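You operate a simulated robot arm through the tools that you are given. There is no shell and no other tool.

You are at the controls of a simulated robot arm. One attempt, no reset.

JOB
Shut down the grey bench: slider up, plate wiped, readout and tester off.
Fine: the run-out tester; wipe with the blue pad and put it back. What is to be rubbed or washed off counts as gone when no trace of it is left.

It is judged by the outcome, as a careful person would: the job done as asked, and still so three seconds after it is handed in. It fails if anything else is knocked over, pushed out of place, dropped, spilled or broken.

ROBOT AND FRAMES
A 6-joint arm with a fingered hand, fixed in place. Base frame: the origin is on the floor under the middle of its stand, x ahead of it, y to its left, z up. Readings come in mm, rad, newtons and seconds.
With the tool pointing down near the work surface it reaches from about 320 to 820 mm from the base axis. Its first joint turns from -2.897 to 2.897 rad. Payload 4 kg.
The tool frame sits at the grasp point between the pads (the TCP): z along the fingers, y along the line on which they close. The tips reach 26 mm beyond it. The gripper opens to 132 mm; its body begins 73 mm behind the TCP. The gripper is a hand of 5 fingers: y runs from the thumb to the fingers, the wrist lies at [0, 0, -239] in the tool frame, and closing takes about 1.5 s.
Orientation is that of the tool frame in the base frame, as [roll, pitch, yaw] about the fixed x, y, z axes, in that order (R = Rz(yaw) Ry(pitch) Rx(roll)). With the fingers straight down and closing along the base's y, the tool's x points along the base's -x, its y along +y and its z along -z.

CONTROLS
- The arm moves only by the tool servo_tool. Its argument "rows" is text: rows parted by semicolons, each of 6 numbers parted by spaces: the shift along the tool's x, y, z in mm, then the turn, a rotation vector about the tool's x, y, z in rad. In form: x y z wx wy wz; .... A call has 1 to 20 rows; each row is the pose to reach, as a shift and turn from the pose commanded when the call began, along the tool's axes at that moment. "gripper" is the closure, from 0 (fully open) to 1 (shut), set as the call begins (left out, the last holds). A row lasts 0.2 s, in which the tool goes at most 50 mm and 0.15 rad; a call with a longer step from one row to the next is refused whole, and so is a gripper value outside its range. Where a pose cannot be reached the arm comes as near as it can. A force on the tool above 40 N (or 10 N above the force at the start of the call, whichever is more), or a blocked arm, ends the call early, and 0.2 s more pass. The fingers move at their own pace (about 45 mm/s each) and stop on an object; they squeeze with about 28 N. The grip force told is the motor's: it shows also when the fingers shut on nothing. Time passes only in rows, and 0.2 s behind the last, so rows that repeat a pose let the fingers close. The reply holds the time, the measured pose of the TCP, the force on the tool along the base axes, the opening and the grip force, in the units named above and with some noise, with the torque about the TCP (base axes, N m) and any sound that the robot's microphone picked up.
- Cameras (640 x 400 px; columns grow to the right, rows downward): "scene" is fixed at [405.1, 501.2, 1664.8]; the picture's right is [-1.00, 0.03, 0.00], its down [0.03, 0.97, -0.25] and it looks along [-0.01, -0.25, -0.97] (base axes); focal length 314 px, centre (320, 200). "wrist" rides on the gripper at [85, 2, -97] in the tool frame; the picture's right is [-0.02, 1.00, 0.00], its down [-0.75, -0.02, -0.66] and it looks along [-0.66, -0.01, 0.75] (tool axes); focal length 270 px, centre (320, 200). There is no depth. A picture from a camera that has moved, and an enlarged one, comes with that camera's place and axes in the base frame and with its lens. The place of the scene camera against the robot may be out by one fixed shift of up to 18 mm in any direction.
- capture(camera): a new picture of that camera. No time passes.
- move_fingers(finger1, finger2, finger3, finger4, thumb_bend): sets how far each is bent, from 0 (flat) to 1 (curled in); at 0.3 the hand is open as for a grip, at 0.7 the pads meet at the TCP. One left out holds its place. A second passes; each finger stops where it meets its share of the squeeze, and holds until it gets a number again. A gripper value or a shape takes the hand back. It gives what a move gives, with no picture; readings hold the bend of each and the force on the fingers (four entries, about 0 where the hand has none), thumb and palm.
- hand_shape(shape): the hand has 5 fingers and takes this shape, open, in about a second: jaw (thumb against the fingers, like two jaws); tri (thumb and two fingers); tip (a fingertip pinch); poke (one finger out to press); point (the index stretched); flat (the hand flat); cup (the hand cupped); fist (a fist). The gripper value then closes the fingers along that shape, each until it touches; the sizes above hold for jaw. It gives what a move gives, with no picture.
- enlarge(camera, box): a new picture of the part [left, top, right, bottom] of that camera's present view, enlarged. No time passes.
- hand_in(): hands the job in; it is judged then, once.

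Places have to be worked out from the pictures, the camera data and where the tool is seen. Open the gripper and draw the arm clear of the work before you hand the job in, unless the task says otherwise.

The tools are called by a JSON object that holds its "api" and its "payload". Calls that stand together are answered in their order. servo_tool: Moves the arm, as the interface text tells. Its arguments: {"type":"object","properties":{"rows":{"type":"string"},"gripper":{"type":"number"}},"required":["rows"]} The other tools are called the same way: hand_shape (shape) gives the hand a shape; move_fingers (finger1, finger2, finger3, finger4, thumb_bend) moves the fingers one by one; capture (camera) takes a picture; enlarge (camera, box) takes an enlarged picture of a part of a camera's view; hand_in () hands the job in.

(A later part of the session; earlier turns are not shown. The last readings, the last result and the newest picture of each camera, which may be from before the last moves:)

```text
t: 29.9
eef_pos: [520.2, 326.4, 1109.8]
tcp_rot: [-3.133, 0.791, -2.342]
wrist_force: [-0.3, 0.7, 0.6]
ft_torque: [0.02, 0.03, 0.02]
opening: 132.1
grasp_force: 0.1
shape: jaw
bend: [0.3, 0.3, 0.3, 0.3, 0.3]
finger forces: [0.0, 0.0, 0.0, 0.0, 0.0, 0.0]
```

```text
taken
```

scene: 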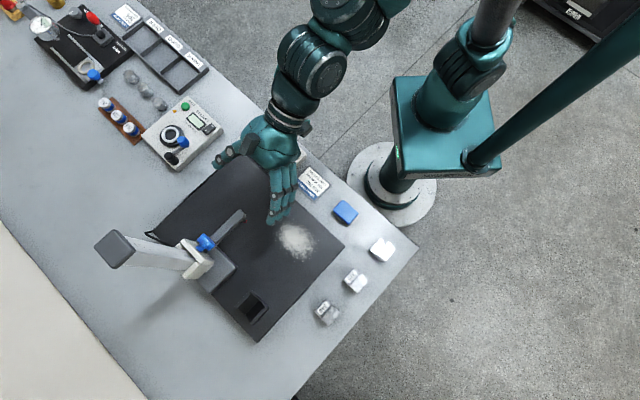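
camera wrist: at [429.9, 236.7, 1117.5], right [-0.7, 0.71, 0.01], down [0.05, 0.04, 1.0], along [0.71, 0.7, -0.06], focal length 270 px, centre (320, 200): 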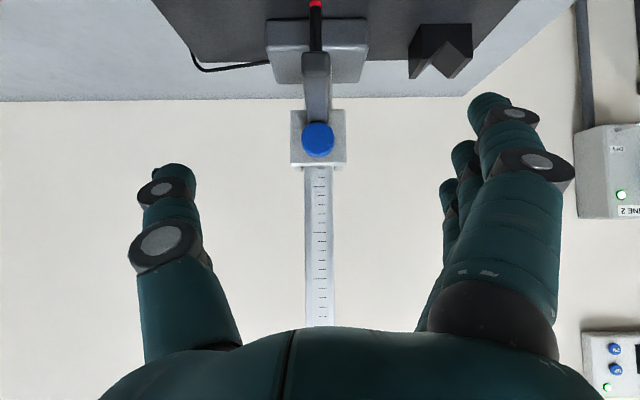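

This elevation view shows the slider, knob, bar and column clearly (image upside down). I enlarge for detail.

{"api": "enlarge", "payload": {"camera": "wrist", "box": [240, 0, 400, 200]}}

{"api": "enlarge", "payload": {"camera": "scene", "box": [80, 190, 280, 315]}}

```text
2.00 times, centred on (320, 100) of wrist
camera zoom: at [429.9, 236.7, 1117.5], right [-0.7, 0.71, 0.01], down [0.05, 0.04, 1.0], along [0.71, 0.7, -0.06], focal length 541 px, centre (320, 400)
```

zoom: 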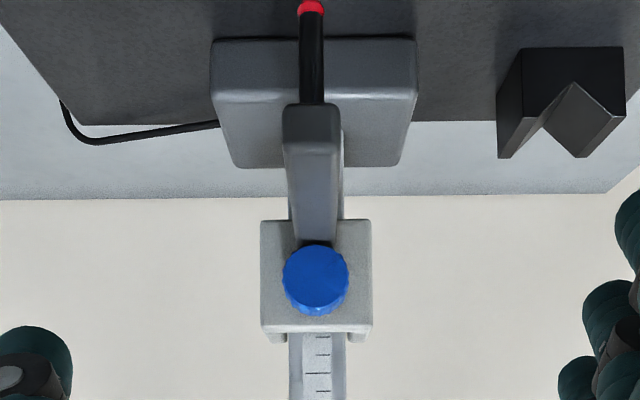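

```text
3.20 times, centred on (180, 252) of scene
camera zoom: at [405.1, 501.2, 1664.8], right [-1.0, 0.03, 0.0], down [0.03, 0.97, -0.25], along [-0.01, -0.25, -0.97], focal length 1006 px, centre (768, 32)
```

zoom: 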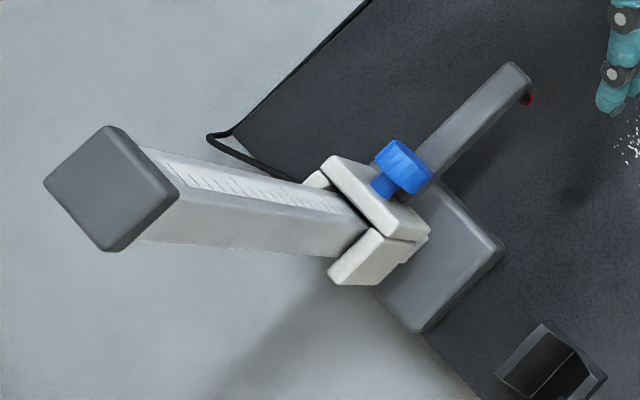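

Geometry is clear: bar centre z≈1011, about 19 mm wide, slider block z 1011–1069, stylus hanging at the bar's tip. I take the "tip" shape (thumb against two middle fingers, avoiding the stylus) and approach two thirds of the way.

{"api": "hand_shape", "payload": {"shape": "tip"}}

{"api": "servo_tool", "payload": {"rows": "0 0 0 0 0 0; 3 -1 25 0 0 0; 7 -2 50 0 0 0; 11.3 -3 76 0 0 0; 11.3 -3 76 0 0 0"}}

{"api": "capture", "payload": {"camera": "wrist"}}

{"api": "capture", "payload": {"camera": "scene"}}

```text
t: 30.8
eef_pos: [522.0, 327.1, 1110.5]
tcp_rot: [-3.132, 0.789, -2.342]
wrist_force: [0.3, 0.4, 0.3]
ft_torque: [0.02, 0.0, -0.01]
opening: 131.8
grasp_force: 0.1
shape: tip
bend: [0.0, 0.3, 0.3, 0.0, 0.3]
finger forces: [0.0, 0.0, 0.0, 0.0, 0.1, 0.0]
```

```text
t: 32.0
eef_pos: [556.2, 356.9, 1047.9]
tcp_rot: [-3.133, 0.791, -2.343]
wrist_force: [0.6, 0.5, -0.2]
ft_torque: [0.02, -0.03, -0.01]
opening: 131.7
grasp_force: 0.0
shape: tip
bend: [0.0, 0.3, 0.3, 0.0, 0.3]
finger forces: [0.1, 0.0, 0.0, 0.0, 0.0, 0.0]
```

```text
taken
camera wrist: at [464.3, 266.2, 1055.5], right [-0.7, 0.71, 0.01], down [0.05, 0.04, 1.0], along [0.71, 0.7, -0.06], focal length 270 px, centre (320, 200)
```

wrist: 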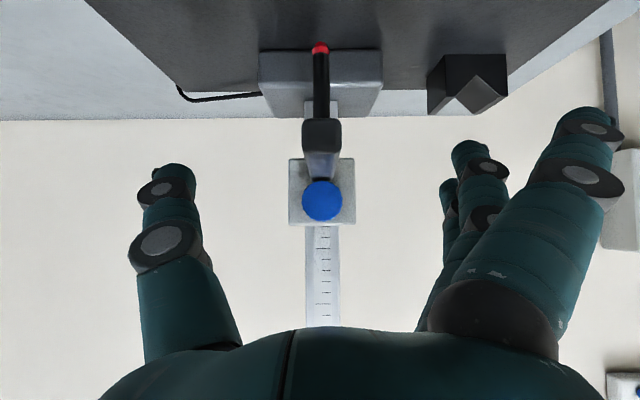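

```text
taken
```

scene: 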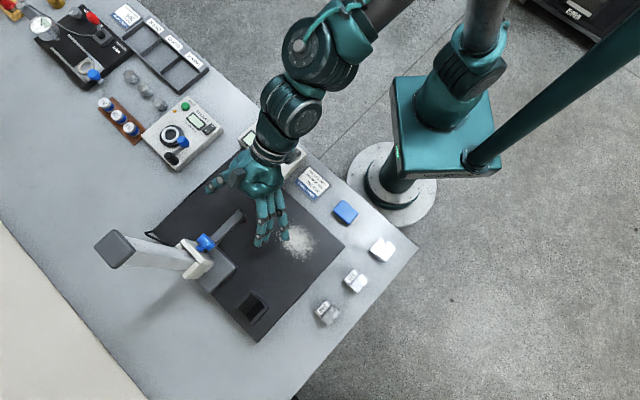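

The bar is centred between thumb and fingers. I advance the last 37 mm so the bar lies between the pads, then close.

{"api": "servo_tool", "payload": {"rows": "0.7 0 18 0 0 0; 1.4 0 36.8 0 0 0; 1.4 0 36.8 0 0 0"}}

{"api": "capture", "payload": {"camera": "wrist"}}

```text
t: 32.8
eef_pos: [573.2, 376.6, 1020.0]
tcp_rot: [-3.133, 0.791, -2.341]
wrist_force: [-0.3, -0.4, 0.1]
ft_torque: [0.0, -0.02, -0.01]
opening: 132.0
grasp_force: 0.2
shape: tip
bend: [0.0, 0.3, 0.3, 0.0, 0.3]
finger forces: [0.0, 0.1, 0.1, 0.1, 0.0, 0.0]
```

```text
taken
camera wrist: at [482.1, 287.1, 1027.3], right [-0.7, 0.71, 0.01], down [0.05, 0.04, 1.0], along [0.71, 0.7, -0.06], focal length 270 px, centre (320, 200)
```

wrist: 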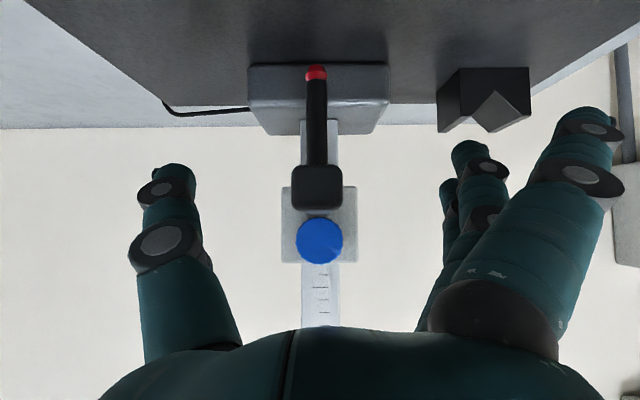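

The bar sits in the grasp zone. I close the pinch and wait for it to settle.

{"api": "servo_tool", "payload": {"rows": "0 0 0 0 0 0; 0 0 0 0 0 0; 0 0 0 0 0 0; 0 0 0 0 0 0; 0 0 0 0 0 0; 0 0 0 0 0 0; 0 0 0 0 0 0; 0 0 0 0 0 0; 0 0 0 0 0 0", "gripper": 1.0}}

{"api": "capture", "payload": {"camera": "wrist"}}

{"api": "enlarge", "payload": {"camera": "scene", "box": [80, 150, 340, 312]}}

```text
t: 34.8
eef_pos: [572.7, 377.1, 1019.0]
tcp_rot: [-3.132, 0.789, -2.343]
wrist_force: [2.8, 2.7, -5.0]
ft_torque: [-0.07, -0.18, -0.03]
opening: 10.1
grasp_force: 28.2
shape: tip
bend: [0.21, 0.69, 0.72, 0.21, 0.7]
finger forces: [0.0, 11.1, 12.9, 0.0, 24.8, 0.0]
```

```text
taken
camera wrist: at [482.1, 287.1, 1027.1], right [-0.7, 0.71, 0.01], down [0.05, 0.04, 1.0], along [0.71, 0.7, -0.06], focal length 270 px, centre (320, 200)
```

wrist: 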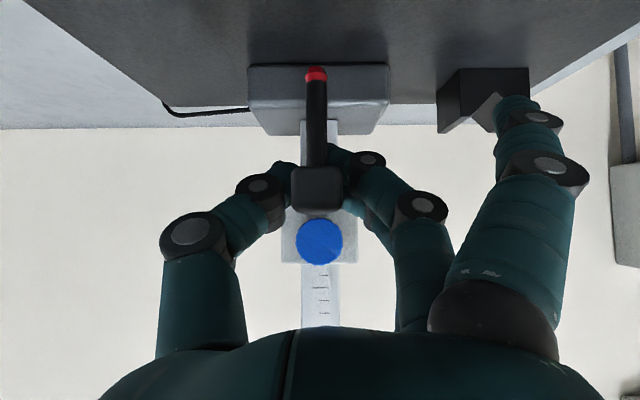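

```text
2.46 times, centred on (210, 231) of scene
camera zoom: at [405.1, 501.2, 1664.8], right [-1.0, 0.03, 0.0], down [0.03, 0.97, -0.25], along [-0.01, -0.25, -0.97], focal length 774 px, centre (591, 124)
```

zoom: 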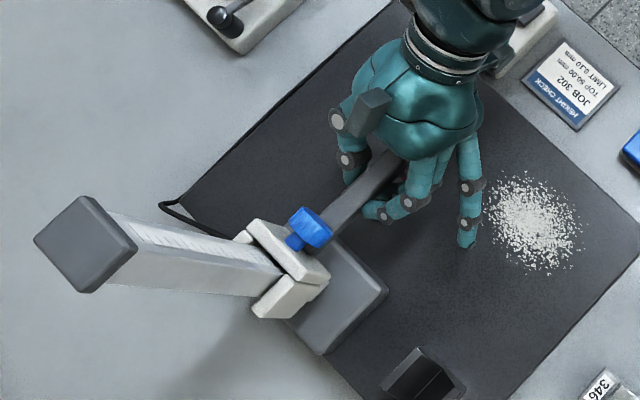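

The bar is gripped with about 25 N. I lift straight up a small amount to feel whether the slider moves freely.

{"api": "servo_tool", "payload": {"rows": "-2.1 0 -2.1 0 0 0; -4.3 0 -4.2 0 0 0; -7.1 0 -7 0 0 0; -7.1 0 -7 0 0 0"}}

{"api": "capture", "payload": {"camera": "wrist"}}

{"api": "enlarge", "payload": {"camera": "scene", "box": [80, 150, 340, 312]}}

```text
t: 35.8
eef_pos: [574.6, 377.0, 1031.5]
tcp_rot: [-3.133, 0.792, -2.342]
wrist_force: [7.3, 5.4, -1.8]
ft_torque: [0.0, -0.23, -0.01]
opening: 9.9
grasp_force: 28.4
shape: tip
bend: [0.26, 0.69, 0.72, 0.26, 0.7]
finger forces: [0.0, 10.5, 12.6, 0.1, 25.5, 0.0]
```

```text
taken
camera wrist: at [481.8, 287.0, 1039.4], right [-0.7, 0.71, 0.01], down [0.05, 0.04, 1.0], along [0.71, 0.7, -0.06], focal length 270 px, centre (320, 200)
```

wrist: 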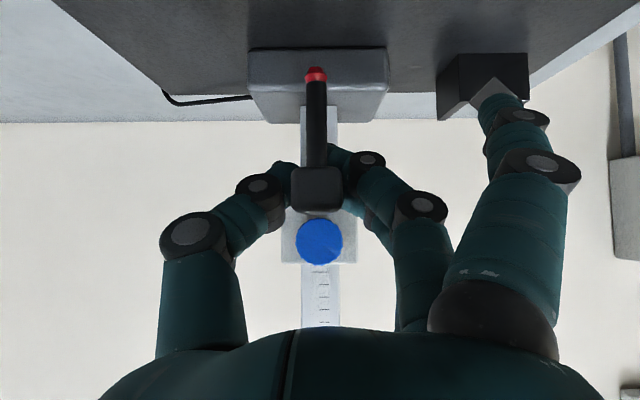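

```text
2.46 times, centred on (210, 231) of scene
camera zoom: at [405.1, 501.2, 1664.8], right [-1.0, 0.03, 0.0], down [0.03, 0.97, -0.25], along [-0.01, -0.25, -0.97], focal length 774 px, centre (591, 124)
```

zoom: 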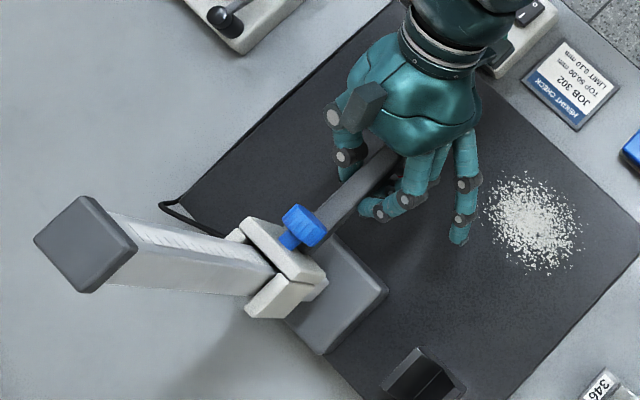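

The slider rises with the bar and the base stays put, with little resistance. I continue lifting 100 mm.

{"api": "servo_tool", "payload": {"rows": "-8.5 0 -8.4 0 0 0; -17 0 -16.9 0 0 0; -25.6 0 -25.3 0 0 0; -34 0 -33.8 0 0 0; -42.6 0 -42.2 0 0 0; -51 0 -50.7 0 0 0; -59.6 0 -59 0 0 0; -71 0 -70.4 0 0 0; -71 0 -70.4 0 0 0"}}

{"api": "capture", "payload": {"camera": "wrist"}}

{"api": "enlarge", "payload": {"camera": "scene", "box": [80, 150, 340, 312]}}

```text
t: 37.8
eef_pos: [574.2, 377.7, 1131.3]
tcp_rot: [-3.133, 0.791, -2.341]
wrist_force: [9.2, 5.1, 1.0]
ft_torque: [-0.01, -0.29, -0.02]
opening: 10.0
grasp_force: 27.3
shape: tip
bend: [0.26, 0.69, 0.72, 0.26, 0.7]
finger forces: [0.0, 11.1, 13.4, 0.0, 26.8, 0.0]
```

```text
taken
camera wrist: at [481.3, 287.1, 1138.2], right [-0.7, 0.71, 0.01], down [0.05, 0.04, 1.0], along [0.71, 0.7, -0.06], focal length 270 px, centre (320, 200)
```

wrist: 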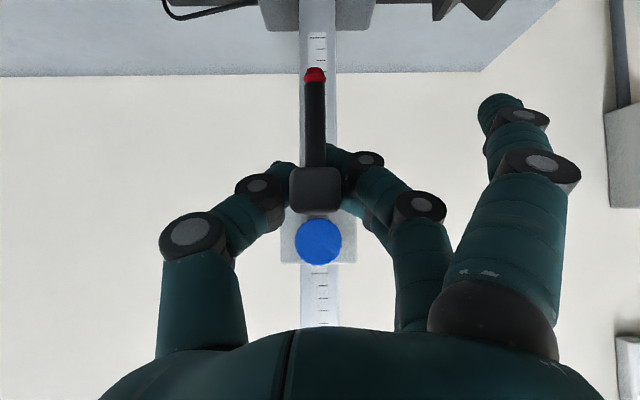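

```text
2.46 times, centred on (210, 231) of scene
camera zoom: at [405.1, 501.2, 1664.8], right [-1.0, 0.03, 0.0], down [0.03, 0.97, -0.25], along [-0.01, -0.25, -0.97], focal length 774 px, centre (591, 124)
```

zoom: 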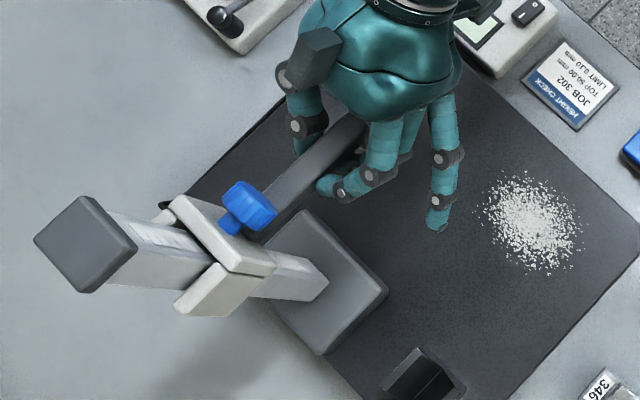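

The slider follows well. I continue upward, watching for the end stop.

{"api": "servo_tool", "payload": {"rows": "-7.1 0 -7 0 0 0; -14.2 0 -14.1 0 0 0; -21.3 0 -21.1 0 0 0; -28.4 0 -28.2 0 0 0; -35.5 0 -35.2 0 0 0; -42.6 0 -42.2 0 0 0; -42.6 0 -42.2 0 0 0"}}

{"api": "capture", "payload": {"camera": "wrist"}}

{"api": "enlarge", "payload": {"camera": "scene", "box": [80, 150, 340, 312]}}

```text
t: 38.9
eef_pos: [570.6, 376.1, 1165.3]
tcp_rot: [-3.137, 0.78, -2.343]
wrist_force: [19.8, 16.0, -11.4]
ft_torque: [0.08, -0.35, -0.02]
opening: 7.9
grasp_force: 28.6
shape: tip
bend: [0.26, 0.66, 0.71, 0.26, 0.7]
finger forces: [0.1, 15.3, 11.4, 0.0, 22.8, 0.1]
stopped in row 5: the force on the tool passed its limit at 43 N (the readings are from after the stop); the commanded pose is now the measured one
```

```text
taken
camera wrist: at [480.5, 286.0, 1174.5], right [-0.7, 0.71, 0.01], down [0.06, 0.04, 1.0], along [0.71, 0.7, -0.07], focal length 270 px, centre (320, 200)
```

wrist: 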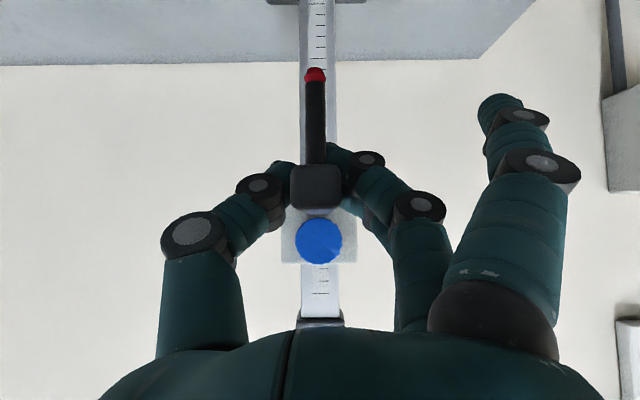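

```text
2.46 times, centred on (210, 231) of scene
camera zoom: at [405.1, 501.2, 1664.8], right [-1.0, 0.03, 0.0], down [0.03, 0.97, -0.25], along [-0.01, -0.25, -0.97], focal length 774 px, centre (591, 124)
```

zoom: 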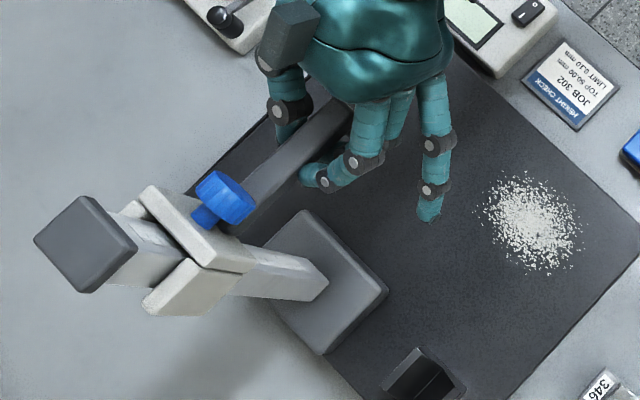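

After 146 mm of travel (53.5 → ~200 mm) the slider met its upper stop. I ease the load slightly, release the grip and check that the slider stays up.

{"api": "servo_tool", "payload": {"rows": "0 0 0 0 0 0; 0 0 0 0 0 0; 0 0 0 0 0 0; 0 0 0 0 0 0; 0 0 0 0 0 0; 0 0 0 0 0 0; 0 0 0 0 0 0; 0 0 0 0 0 0", "gripper": 0}}

{"api": "capture", "payload": {"camera": "wrist"}}

{"api": "enlarge", "payload": {"camera": "scene", "box": [80, 150, 340, 312]}}

```text
t: 40.7
eef_pos: [571.0, 375.3, 1166.6]
tcp_rot: [-3.137, 0.781, -2.344]
wrist_force: [0.0, 0.0, 0.3]
ft_torque: [0.04, -0.01, -0.03]
opening: 132.1
grasp_force: 0.0
shape: tip
bend: [0.0, 0.3, 0.3, 0.0, 0.3]
finger forces: [0.1, 0.0, 0.0, 0.1, 0.0, 0.0]
```

```text
taken
camera wrist: at [479.3, 285.1, 1175.9], right [-0.7, 0.71, 0.01], down [0.06, 0.04, 1.0], along [0.71, 0.7, -0.07], focal length 270 px, centre (320, 200)
```

wrist: 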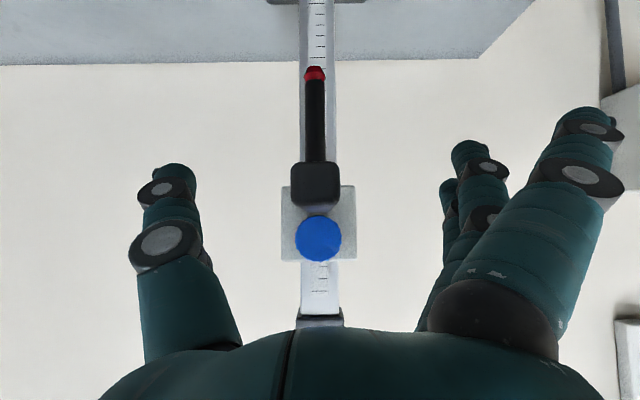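

```text
2.46 times, centred on (210, 231) of scene
camera zoom: at [405.1, 501.2, 1664.8], right [-1.0, 0.03, 0.0], down [0.03, 0.97, -0.25], along [-0.01, -0.25, -0.97], focal length 774 px, centre (591, 124)
```

zoom: 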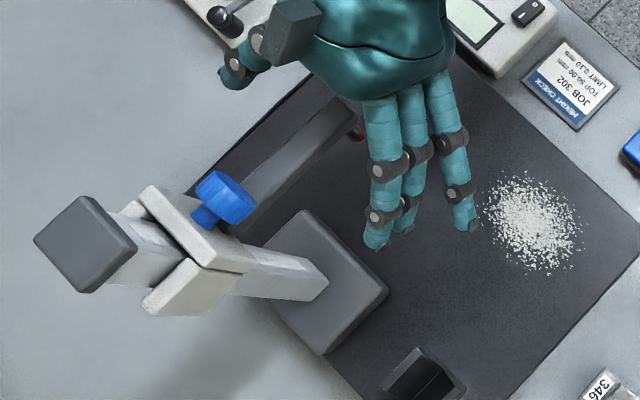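

The slider stays up after release. I retreat from the bar and go to a viewing position above the blue pad with the hand tilted about 20°.

{"api": "servo_tool", "payload": {"rows": "0 0 -37 0 0 0; 0 0 -74 0 0 0; 0 0 -110 0 0 0; 38 20 -99 0 0.062 0; 77 41 -88 0 0.124 0; 115 61 -77 0 0.186 0; 153 82 -67 0 0.249 0; 191 102 -56 0 0.311 0; 230 123 -45 0 0.373 0; 268 143 -34 0 0.435 0; 268 143 -34 0 0.435 0"}}

{"api": "capture", "payload": {"camera": "wrist"}}

{"api": "capture", "payload": {"camera": "scene"}}

```text
t: 43.1
eef_pos: [318.6, 321.9, 1003.4]
tcp_rot: [-3.138, 0.346, -2.345]
wrist_force: [-0.1, 0.5, -0.4]
ft_torque: [0.01, 0.0, 0.0]
opening: 132.0
grasp_force: 0.0
shape: tip
bend: [0.0, 0.3, 0.3, 0.0, 0.3]
finger forces: [0.0, 0.0, 0.1, 0.0, 0.1, 0.0]
```

```text
taken
camera wrist: at [238.4, 243.5, 1065.6], right [-0.7, 0.71, 0.0], down [0.35, 0.34, 0.87], along [0.62, 0.61, -0.49], focal length 270 px, centre (320, 200)
```

wrist: 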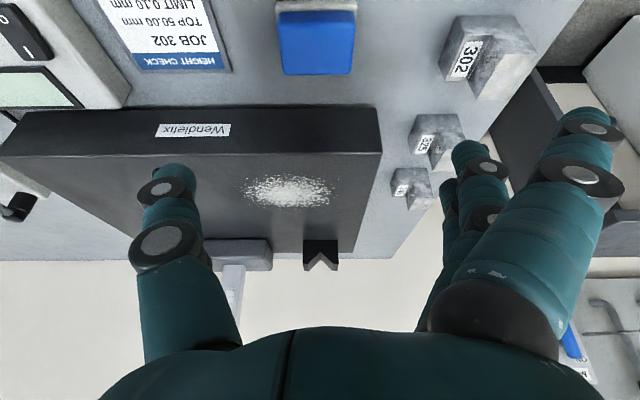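

```text
taken
```

scene: 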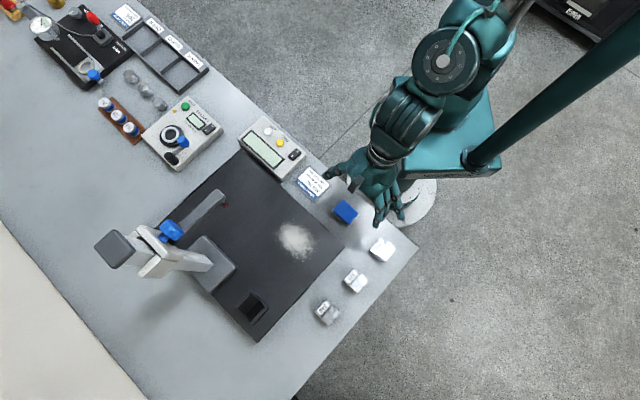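

The slider remains up in the scene view. I enlarge the pad to judge its size and thickness.

{"api": "enlarge", "payload": {"camera": "wrist", "box": [240, 0, 400, 100]}}

{"api": "enlarge", "payload": {"camera": "scene", "box": [300, 180, 380, 230]}}

```text
4.00 times, centred on (320, 50) of wrist
camera zoom: at [238.4, 243.5, 1065.6], right [-0.7, 0.71, 0.0], down [0.35, 0.34, 0.87], along [0.62, 0.61, -0.49], focal length 1081 px, centre (320, 800)
```

zoom: 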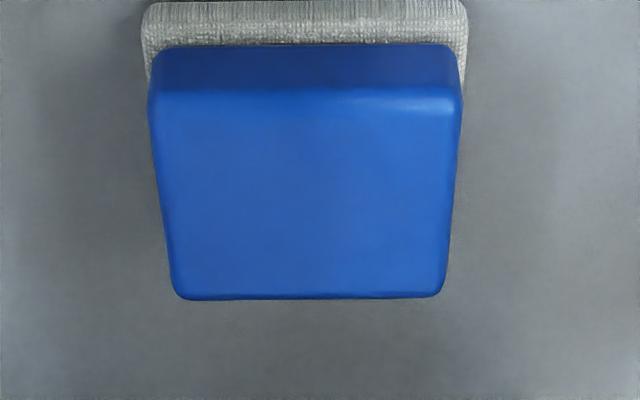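

```text
8.00 times, centred on (340, 205) of scene
camera zoom: at [405.1, 501.2, 1664.8], right [-1.0, 0.03, 0.0], down [0.03, 0.97, -0.25], along [-0.01, -0.25, -0.97], focal length 2516 px, centre (160, 160)
```

zoom: 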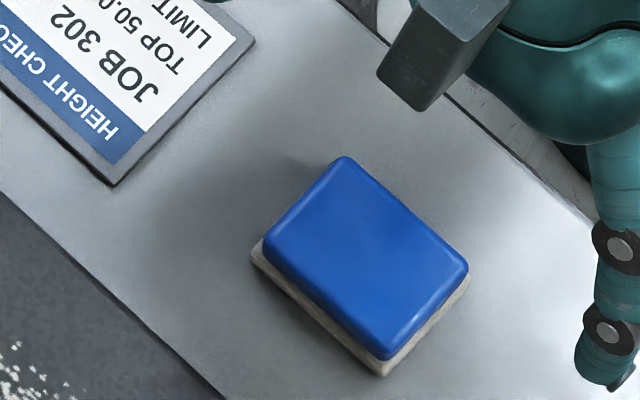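

The pad is about 54×40 mm, 25 mm high (blue handle over grey sponge), aligned with the bench, centred at about d=462, r=-1.5. I descend 100 mm over it with the hand open and look again.

{"api": "servo_tool", "payload": {"rows": "10 0 32 0 0 0; 21 0 64 0 0 0; 31 0 95 0 0 0; 31 0 95 0 0 0"}}

{"api": "capture", "payload": {"camera": "wrist"}}

{"api": "enlarge", "payload": {"camera": "scene", "box": [260, 150, 420, 250]}}

```text
t: 44.1
eef_pos: [321.9, 323.5, 903.3]
tcp_rot: [-3.139, 0.346, -2.346]
wrist_force: [-0.1, -0.3, 0.1]
ft_torque: [0.01, 0.0, 0.01]
opening: 131.7
grasp_force: 0.0
shape: tip
bend: [0.0, 0.3, 0.3, 0.0, 0.3]
finger forces: [0.1, 0.0, 0.0, 0.0, 0.0, 0.0]
```

```text
taken
camera wrist: at [241.9, 245.4, 965.1], right [-0.7, 0.71, 0.0], down [0.35, 0.34, 0.87], along [0.62, 0.61, -0.48], focal length 270 px, centre (320, 200)
```

wrist: 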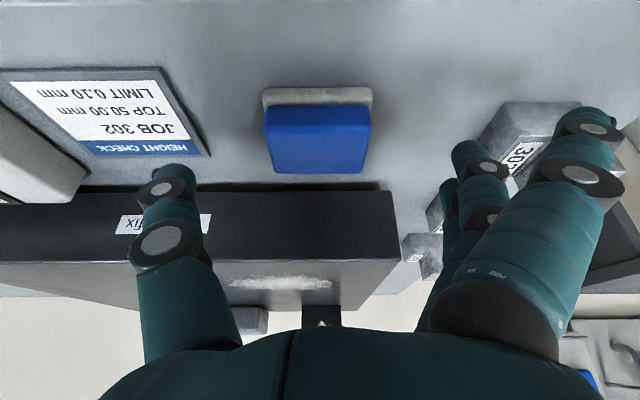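

```text
4.00 times, centred on (340, 200) of scene
camera zoom: at [405.1, 501.2, 1664.8], right [-1.0, 0.03, 0.0], down [0.03, 0.97, -0.25], along [-0.01, -0.25, -0.97], focal length 1258 px, centre (240, 200)
```

zoom: 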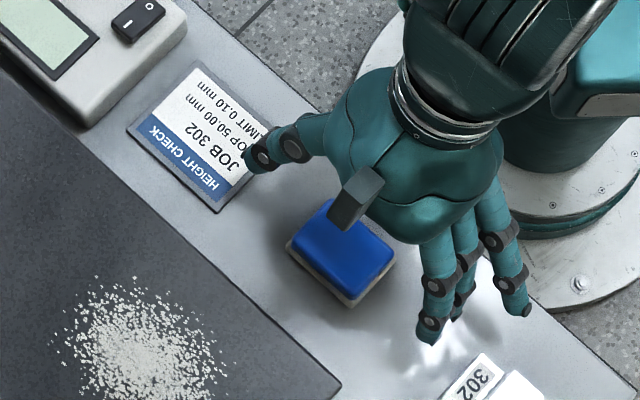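

I enlarge the wrist view for a precise measure of pad, plate edge and bench from this low viewpoint.

{"api": "enlarge", "payload": {"camera": "wrist", "box": [220, 70, 420, 195]}}

{"api": "enlarge", "payload": {"camera": "wrist", "box": [130, 180, 430, 320]}}

```text
3.20 times, centred on (320, 132) of wrist
camera zoom: at [241.9, 245.4, 965.1], right [-0.7, 0.71, 0.0], down [0.35, 0.34, 0.87], along [0.62, 0.61, -0.48], focal length 865 px, centre (320, 416)
```

zoom: 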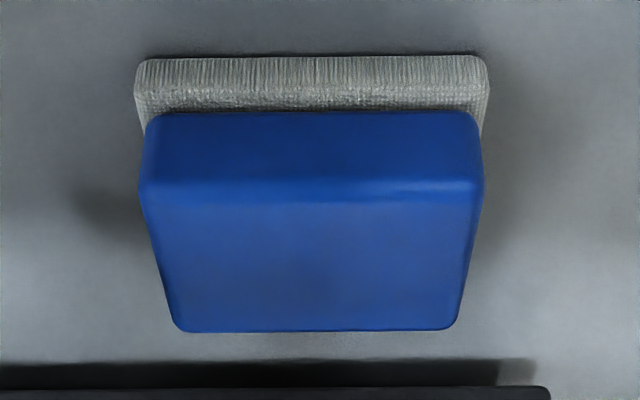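

```text
2.13 times, centred on (280, 250) of wrist
camera zoom: at [241.9, 245.4, 965.1], right [-0.7, 0.71, 0.0], down [0.35, 0.34, 0.87], along [0.62, 0.61, -0.48], focal length 577 px, centre (405, 93)
```

zoom: 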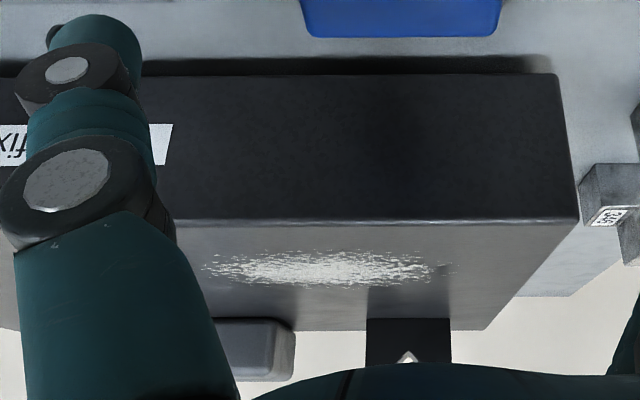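

Now well measured: pad top z≈870, centre d≈464, r≈-2; bench z≈845, plate top z≈906. I descend slowly around the pad, feeling for the bench with the fingertips.

{"api": "servo_tool", "payload": {"rows": "2.4 1 6.6 0 0 0; 4.7 1 13.2 0 0 0; 5.8 1 16 0 0 0; 6.8 1 18.8 0 0 0; 7.5 1 20.7 0 0 0; 8.1 1 22.6 0 0 0; 8.1 1 22.6 0 0 0"}}

{"api": "capture", "payload": {"camera": "wrist"}}

{"api": "enlarge", "payload": {"camera": "scene", "box": [260, 150, 420, 250]}}

```text
t: 45.7
eef_pos: [321.0, 325.2, 879.2]
tcp_rot: [-3.137, 0.349, -2.345]
wrist_force: [-0.7, 0.1, 0.8]
ft_torque: [0.01, 0.04, -0.01]
opening: 132.0
grasp_force: 0.1
shape: tip
bend: [0.0, 0.3, 0.3, 0.0, 0.3]
finger forces: [0.0, 0.0, 0.1, 0.1, 0.0, 0.0]
```

```text
taken
camera wrist: at [240.7, 245.9, 940.7], right [-0.7, 0.71, 0.0], down [0.35, 0.34, 0.87], along [0.62, 0.61, -0.48], focal length 270 px, centre (320, 200)
```

wrist: 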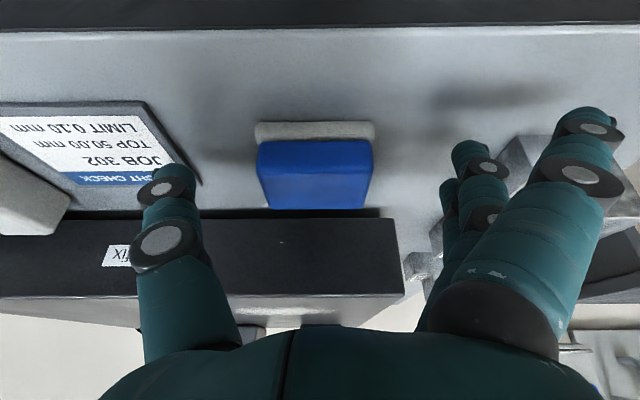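

```text
4.00 times, centred on (340, 200) of scene
camera zoom: at [405.1, 501.2, 1664.8], right [-1.0, 0.03, 0.0], down [0.03, 0.97, -0.25], along [-0.01, -0.25, -0.97], focal length 1258 px, centre (240, 200)
```

zoom: 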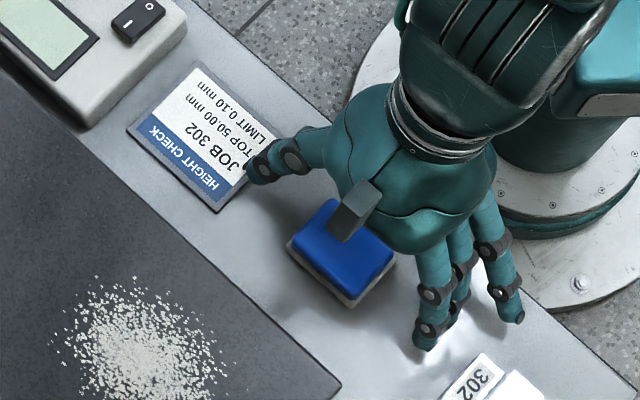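

No bench contact yet; the tips are a few mm above it. I raise 4 mm so the tips hold the blue handle above the sponge and close the grip.

{"api": "servo_tool", "payload": {"rows": "-1.4 0 -3.8 0 0 0; -1.4 0 -3.8 0 0 0; -1.4 0 -3.8 0 0 0; -1.4 0 -3.8 0 0 0; -1.4 0 -3.8 0 0 0; -1.4 0 -3.8 0 0 0; -1.4 0 -3.8 0 0 0; -1.4 0 -3.8 0 0 0; -1.4 0 -3.8 0 0 0", "gripper": 1.0}}

{"api": "capture", "payload": {"camera": "wrist"}}

{"api": "enlarge", "payload": {"camera": "scene", "box": [260, 150, 420, 250]}}

```text
t: 47.7
eef_pos: [320.5, 325.6, 882.5]
tcp_rot: [-3.137, 0.345, -2.346]
wrist_force: [0.0, 0.2, -0.8]
ft_torque: [0.01, -0.01, -0.05]
opening: 49.7
grasp_force: 27.8
shape: tip
bend: [0.26, 0.73, 0.73, 0.26, 0.7]
finger forces: [0.0, 12.6, 12.8, 0.0, 25.4, 0.1]
```

```text
taken
camera wrist: at [240.8, 245.9, 945.1], right [-0.7, 0.71, 0.0], down [0.35, 0.34, 0.87], along [0.62, 0.61, -0.48], focal length 270 px, centre (320, 200)
```

wrist: 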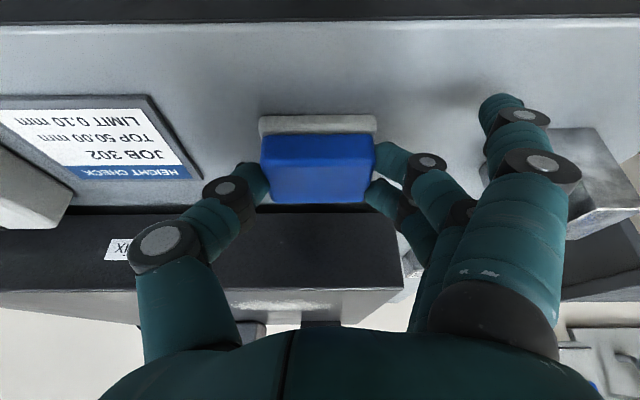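

```text
4.00 times, centred on (340, 200) of scene
camera zoom: at [405.1, 501.2, 1664.8], right [-1.0, 0.03, 0.0], down [0.03, 0.97, -0.25], along [-0.01, -0.25, -0.97], focal length 1258 px, centre (240, 200)
```

zoom: 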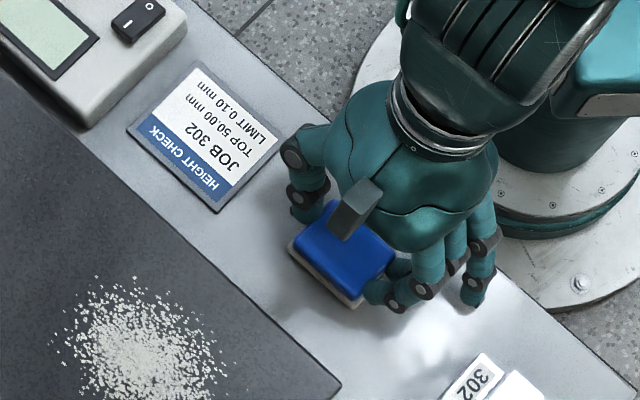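

The pad is gripped (25 N, opening 50 mm), but the index hangs close to bench level. While the pad still rests on the bench, I raise only the index and little finger out of the way.

{"api": "move_fingers", "payload": {"finger1": 0.0, "finger4": 0.0}}

{"api": "capture", "payload": {"camera": "wrist"}}

```text
t: 48.7
eef_pos: [320.5, 323.7, 881.7]
tcp_rot: [-3.139, 0.346, -2.347]
wrist_force: [-0.2, 1.1, 0.2]
ft_torque: [0.01, 0.01, 0.0]
opening: 129.3
grasp_force: 25.4
shape: fingers
bend: [0.0, 0.73, 0.73, 0.0, 0.7]
finger forces: [0.0, 12.7, 12.8, 0.1, 25.3, 0.0]
```

```text
taken
camera wrist: at [240.8, 245.9, 945.1], right [-0.7, 0.71, 0.0], down [0.35, 0.34, 0.87], along [0.62, 0.61, -0.48], focal length 270 px, centre (320, 200)
```

wrist: 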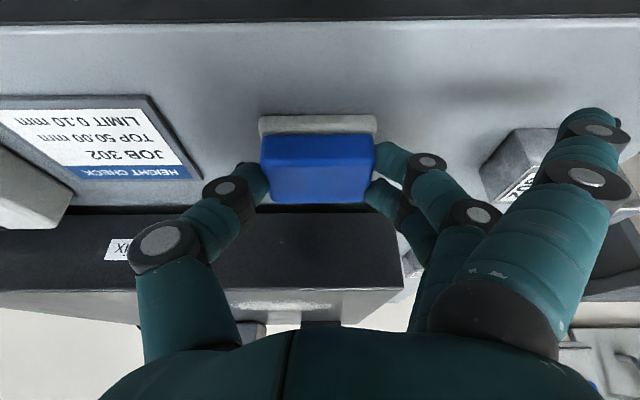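

The grip holds with the outer fingers raised. I lift the pad straight up 100 mm and move to a spot just before the dust to look at it.

{"api": "servo_tool", "payload": {"rows": "-5 0 -14 0 0 0; -15 0 -42 0 0 0; -25 0 -70 0 0 0; -33.9 0 -94.1 0 0 0; -57 -13 -96 0 0 0; -80 -26 -97 0 0 0; -103.6 -39 -98.8 0 0 0; -103.6 -39 -98.8 0 0 0"}}

{"api": "capture", "payload": {"camera": "wrist"}}

{"api": "enlarge", "payload": {"camera": "wrist", "box": [180, 100, 480, 290]}}

{"api": "capture", "payload": {"camera": "scene"}}

```text
t: 50.5
eef_pos: [391.6, 343.3, 1008.8]
tcp_rot: [-3.139, 0.345, -2.346]
wrist_force: [-0.4, 0.5, 0.9]
ft_torque: [0.0, 0.06, 0.0]
opening: 129.5
grasp_force: 25.7
shape: fingers
bend: [0.0, 0.73, 0.73, 0.0, 0.7]
finger forces: [0.1, 12.6, 12.7, 0.0, 25.3, 0.1]
```

```text
taken
camera wrist: at [311.9, 264.6, 1071.0], right [-0.7, 0.71, 0.0], down [0.35, 0.34, 0.87], along [0.62, 0.61, -0.49], focal length 270 px, centre (320, 200)
```

wrist: 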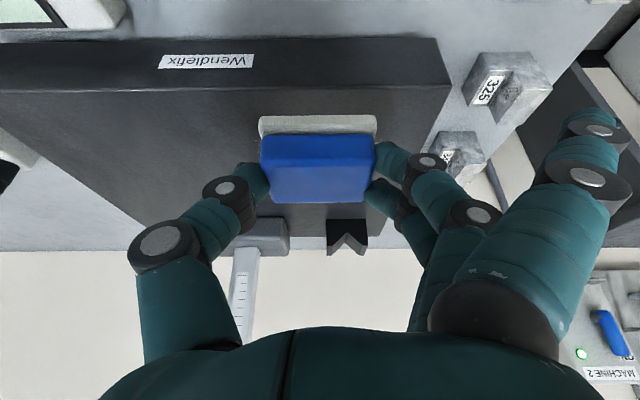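

```text
2.11 times, centred on (330, 195) of wrist
camera zoom: at [311.9, 264.6, 1071.0], right [-0.7, 0.71, 0.0], down [0.35, 0.34, 0.87], along [0.62, 0.61, -0.49], focal length 569 px, centre (299, 210)
```

zoom: 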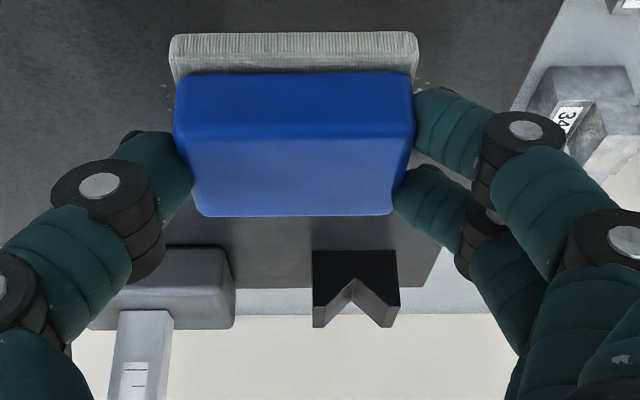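

```text
taken
```

scene: 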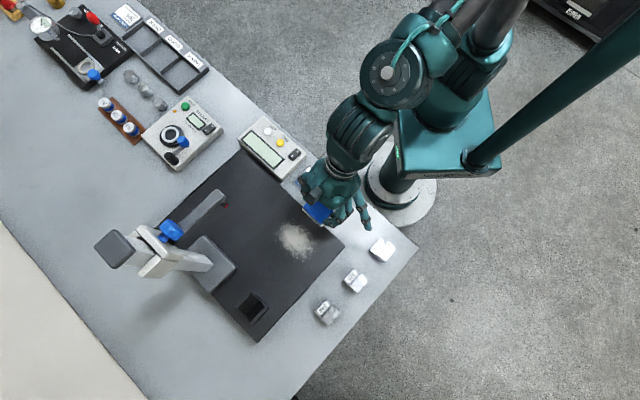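

The pad hides the dust from the wrist camera, so I use the scene camera to locate the dust relative to plate and pad.

{"api": "enlarge", "payload": {"camera": "scene", "box": [220, 180, 380, 280]}}

{"api": "enlarge", "payload": {"camera": "scene", "box": [140, 150, 380, 350]}}

```text
4.00 times, centred on (300, 230) of scene
camera zoom: at [405.1, 501.2, 1664.8], right [-1.0, 0.03, 0.0], down [0.03, 0.97, -0.25], along [-0.01, -0.25, -0.97], focal length 1258 px, centre (400, 80)
```

zoom: 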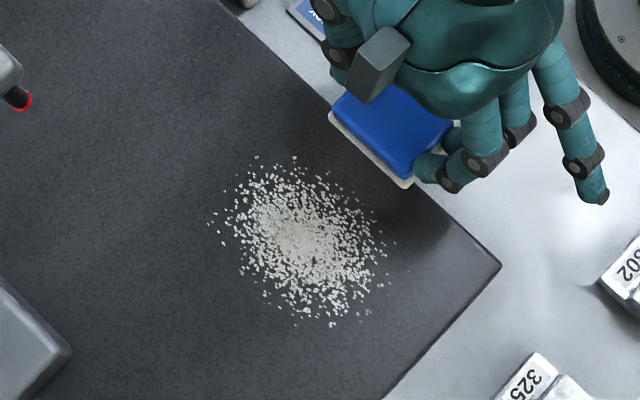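

```text
2.00 times, centred on (260, 250) of scene
camera zoom: at [405.1, 501.2, 1664.8], right [-1.0, 0.03, 0.0], down [0.03, 0.97, -0.25], along [-0.01, -0.25, -0.97], focal length 629 px, centre (440, 100)
```

zoom: 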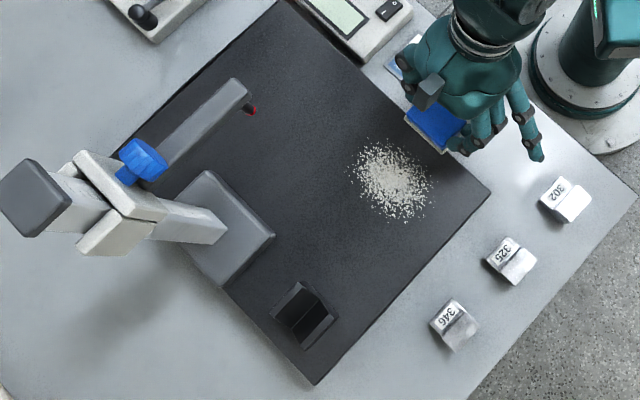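

The dust spans about d 572–660, r −102…+18 on the plate (top z≈906). I move the pad over its centre and descend to just above contact.

{"api": "servo_tool", "payload": {"rows": "-22 -1 23.5 0 0 0; -44 -2 47 0 0 0; -66 -2.7 70.6 0 0 0; -63.3 -2.7 78.1 0 0 0; -61.3 -2.7 83.8 0 0 0; -60.2 -2.7 86.6 0 0 0; -60.2 -2.7 86.6 0 0 0"}}

{"api": "capture", "payload": {"camera": "wrist"}}

{"api": "enlarge", "payload": {"camera": "scene", "box": [140, 150, 380, 350]}}

```text
t: 52.1
eef_pos: [455.7, 402.6, 951.0]
tcp_rot: [-3.138, 0.35, -2.345]
wrist_force: [-0.1, -3.7, 25.4]
ft_torque: [0.01, -0.13, -0.02]
opening: 129.2
grasp_force: 30.3
shape: fingers
bend: [0.0, 0.74, 0.74, 0.0, 0.71]
finger forces: [0.0, 14.9, 14.8, 0.1, 31.9, 0.0]
```

```text
taken
camera wrist: at [374.4, 323.9, 1012.7], right [-0.7, 0.71, 0.0], down [0.35, 0.33, 0.88], along [0.63, 0.61, -0.48], focal length 270 px, centre (320, 200)
```

wrist: 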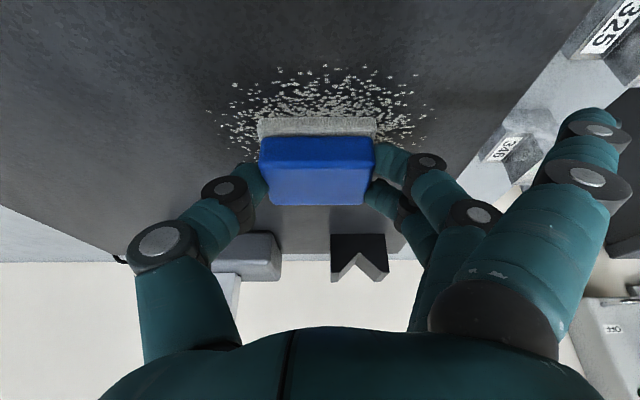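

```text
2.00 times, centred on (260, 250) of scene
camera zoom: at [405.1, 501.2, 1664.8], right [-1.0, 0.03, 0.0], down [0.03, 0.97, -0.25], along [-0.01, -0.25, -0.97], focal length 629 px, centre (440, 100)
```

zoom: 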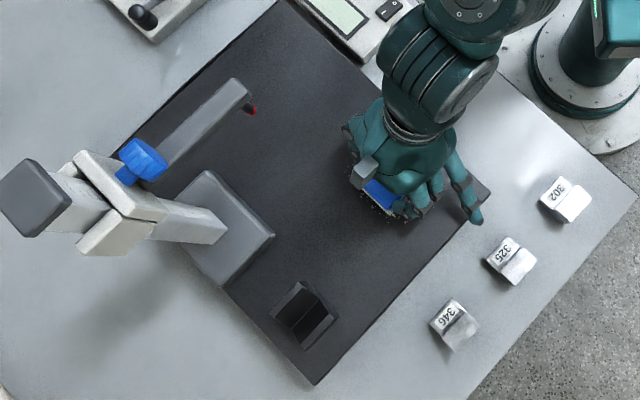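

The pad is on the plate (25 N at TCP z=951). I ease the pressure by 2 mm and make overlapping strokes along the plate over the centre and near part of the dust.

{"api": "servo_tool", "payload": {"rows": "-0.68 0 -1.88 0 0 0; -0.68 -23 -1.88 0 0 0; -0.68 -46 -1.88 0 0 0; -0.68 -20 -1.88 0 0 0; -0.68 8 -1.88 0 0 0; -0.68 30 -1.88 0 0 0; -0.68 48 -1.88 0 0 0; 16.26 48 -7.98 0 0 0; 16.26 20 -7.98 0 0 0; 16.26 -8 -7.98 0 0 0; 16.26 -30 -7.98 0 0 0; 16.26 -46 -7.98 0 0 0; 33.2 -46 -14.08 0 0 0; 33.2 -20 -14.08 0 0 0; 33.2 8 -14.08 0 0 0; 33.2 30 -14.08 0 0 0; 33.2 48 -14.08 0 0 0"}}

{"api": "capture", "payload": {"camera": "wrist"}}

{"api": "enlarge", "payload": {"camera": "scene", "box": [140, 150, 380, 350]}}

```text
t: 55.7
eef_pos: [393.4, 410.6, 950.7]
tcp_rot: [-3.138, 0.348, -2.348]
wrist_force: [0.9, -1.5, 5.1]
ft_torque: [0.07, 0.04, -0.01]
opening: 128.6
grasp_force: 27.5
shape: fingers
bend: [0.0, 0.74, 0.74, 0.0, 0.71]
finger forces: [0.1, 13.5, 13.5, 0.0, 28.7, 0.1]
```

```text
taken
camera wrist: at [312.9, 331.8, 1013.9], right [-0.7, 0.72, 0.0], down [0.35, 0.34, 0.87], along [0.62, 0.61, -0.48], focal length 270 px, centre (320, 200)
```

wrist: 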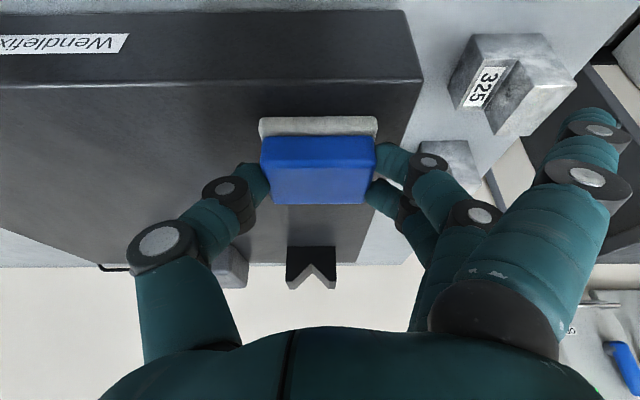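

```text
2.00 times, centred on (260, 250) of scene
camera zoom: at [405.1, 501.2, 1664.8], right [-1.0, 0.03, 0.0], down [0.03, 0.97, -0.25], along [-0.01, -0.25, -0.97], focal length 629 px, centre (440, 100)
```

zoom: 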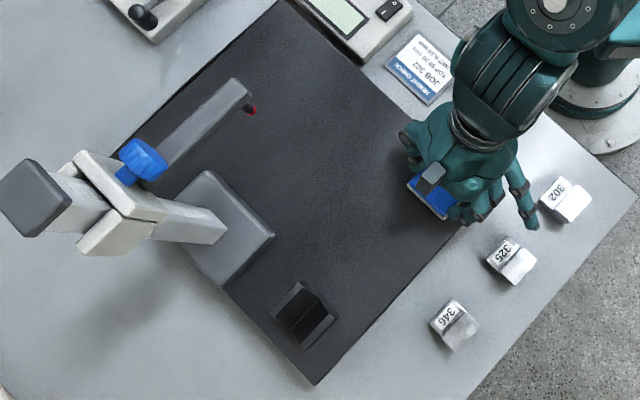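

The dust is gone where visible. I continue with strokes over the far part and repeat the middle, to leave no trace.

{"api": "servo_tool", "payload": {"rows": "-33.9 0 12.2 0 0 0; -50.8 0 18.3 0 0 0; -50.8 -25 18.3 0 0 0; -50.8 -50 18.3 0 0 0; -50.8 -72 18.3 0 0 0; -50.8 -94 18.3 0 0 0; -69.6 -94 25.1 0 0 0; -69.6 -72 25.1 0 0 0; -69.6 -50 25.1 0 0 0; -69.6 -25 25.1 0 0 0; -69.6 0 25.1 0 0 0; -42.3 0 15.3 0 0 0; -42.3 -25 15.3 0 0 0; -42.3 -50 15.3 0 0 0; -42.3 -72 15.3 0 0 0; -42.3 -100 15.3 0 0 0; -16.9 -100 6.1 0 0 0; -16.9 -65 6.1 0 0 0; -16.9 -32 6.1 0 0 0; -16.9 5 6.1 0 0 0"}}

{"api": "enlarge", "payload": {"camera": "scene", "box": [220, 180, 380, 280]}}

{"api": "capture", "payload": {"camera": "wrist"}}

```text
t: 59.9
eef_pos: [403.7, 425.6, 951.4]
tcp_rot: [-3.138, 0.349, -2.349]
wrist_force: [2.4, -1.7, 10.4]
ft_torque: [0.03, -0.03, -0.06]
opening: 129.1
grasp_force: 28.5
shape: fingers
bend: [0.0, 0.74, 0.74, 0.0, 0.71]
finger forces: [0.1, 13.4, 13.4, 0.1, 30.1, 0.0]
```

```text
4.00 times, centred on (300, 230) of scene
camera zoom: at [405.1, 501.2, 1664.8], right [-1.0, 0.03, 0.0], down [0.03, 0.97, -0.25], along [-0.01, -0.25, -0.97], focal length 1258 px, centre (400, 80)
```

zoom: 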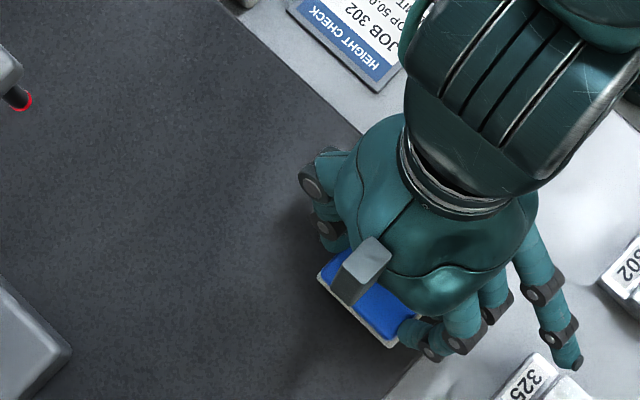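

```text
taken
camera wrist: at [322.7, 346.9, 1013.3], right [-0.7, 0.72, 0.0], down [0.35, 0.33, 0.88], along [0.63, 0.61, -0.48], focal length 270 px, centre (320, 200)
```

wrist: 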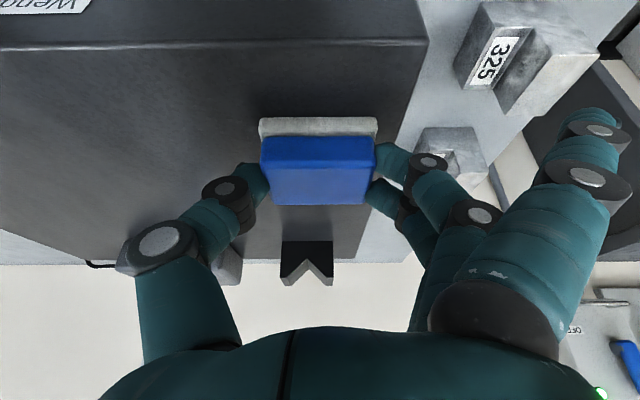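

No dust is visible beside the pad. I lift the pad off and look at the whole plate for remaining traces.

{"api": "servo_tool", "payload": {"rows": "-5 0 -14 0 0 0; -15 0 -42 0 0 0; -27 0 -75 0 0 0; -7 -5 -82 0 0 0; 35 -8 -97 0 0 0; 65 -11 -108 0 0 0; 65 -11 -108 0 0 0"}}

{"api": "enlarge", "payload": {"camera": "scene", "box": [220, 180, 380, 280]}}

{"api": "capture", "payload": {"camera": "wrist"}}

{"api": "capture", "payload": {"camera": "scene"}}

```text
t: 61.5
eef_pos: [344.2, 349.0, 1031.3]
tcp_rot: [-3.137, 0.348, -2.345]
wrist_force: [0.6, 0.4, 0.0]
ft_torque: [-0.02, 0.01, -0.03]
opening: 128.9
grasp_force: 27.6
shape: fingers
bend: [0.0, 0.74, 0.74, 0.0, 0.71]
finger forces: [0.1, 13.7, 13.9, 0.1, 27.5, 0.1]
```

```text
4.00 times, centred on (300, 230) of scene
camera zoom: at [405.1, 501.2, 1664.8], right [-1.0, 0.03, 0.0], down [0.03, 0.97, -0.25], along [-0.01, -0.25, -0.97], focal length 1258 px, centre (400, 80)
```

zoom: 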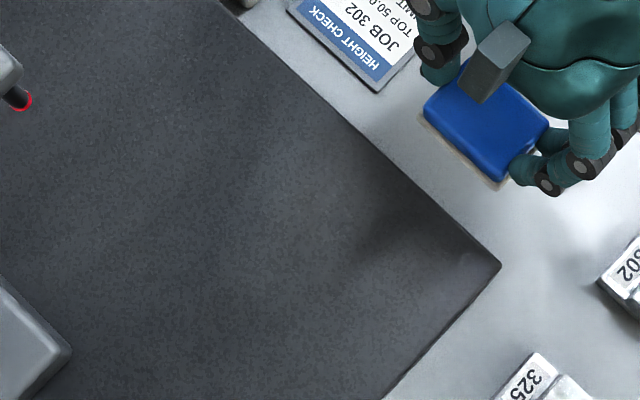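

```text
taken
camera wrist: at [263.8, 271.4, 1093.6], right [-0.7, 0.71, 0.0], down [0.35, 0.34, 0.87], along [0.62, 0.61, -0.48], focal length 270 px, centre (320, 200)
```

wrist: 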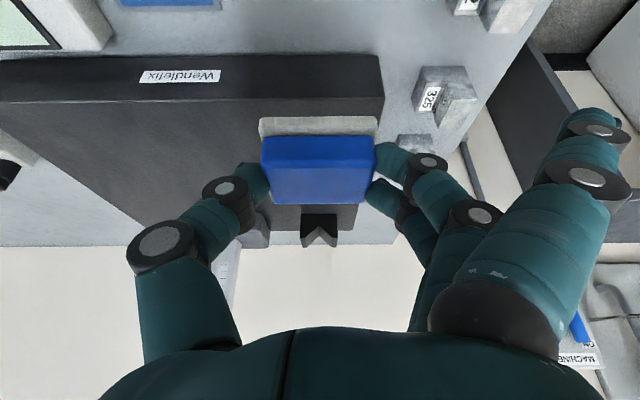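

```text
taken
```

scene: 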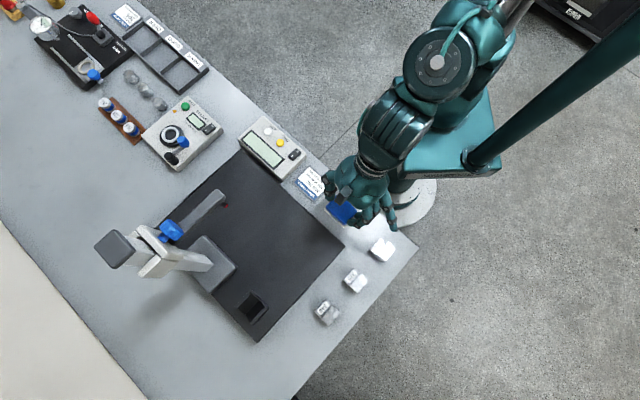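

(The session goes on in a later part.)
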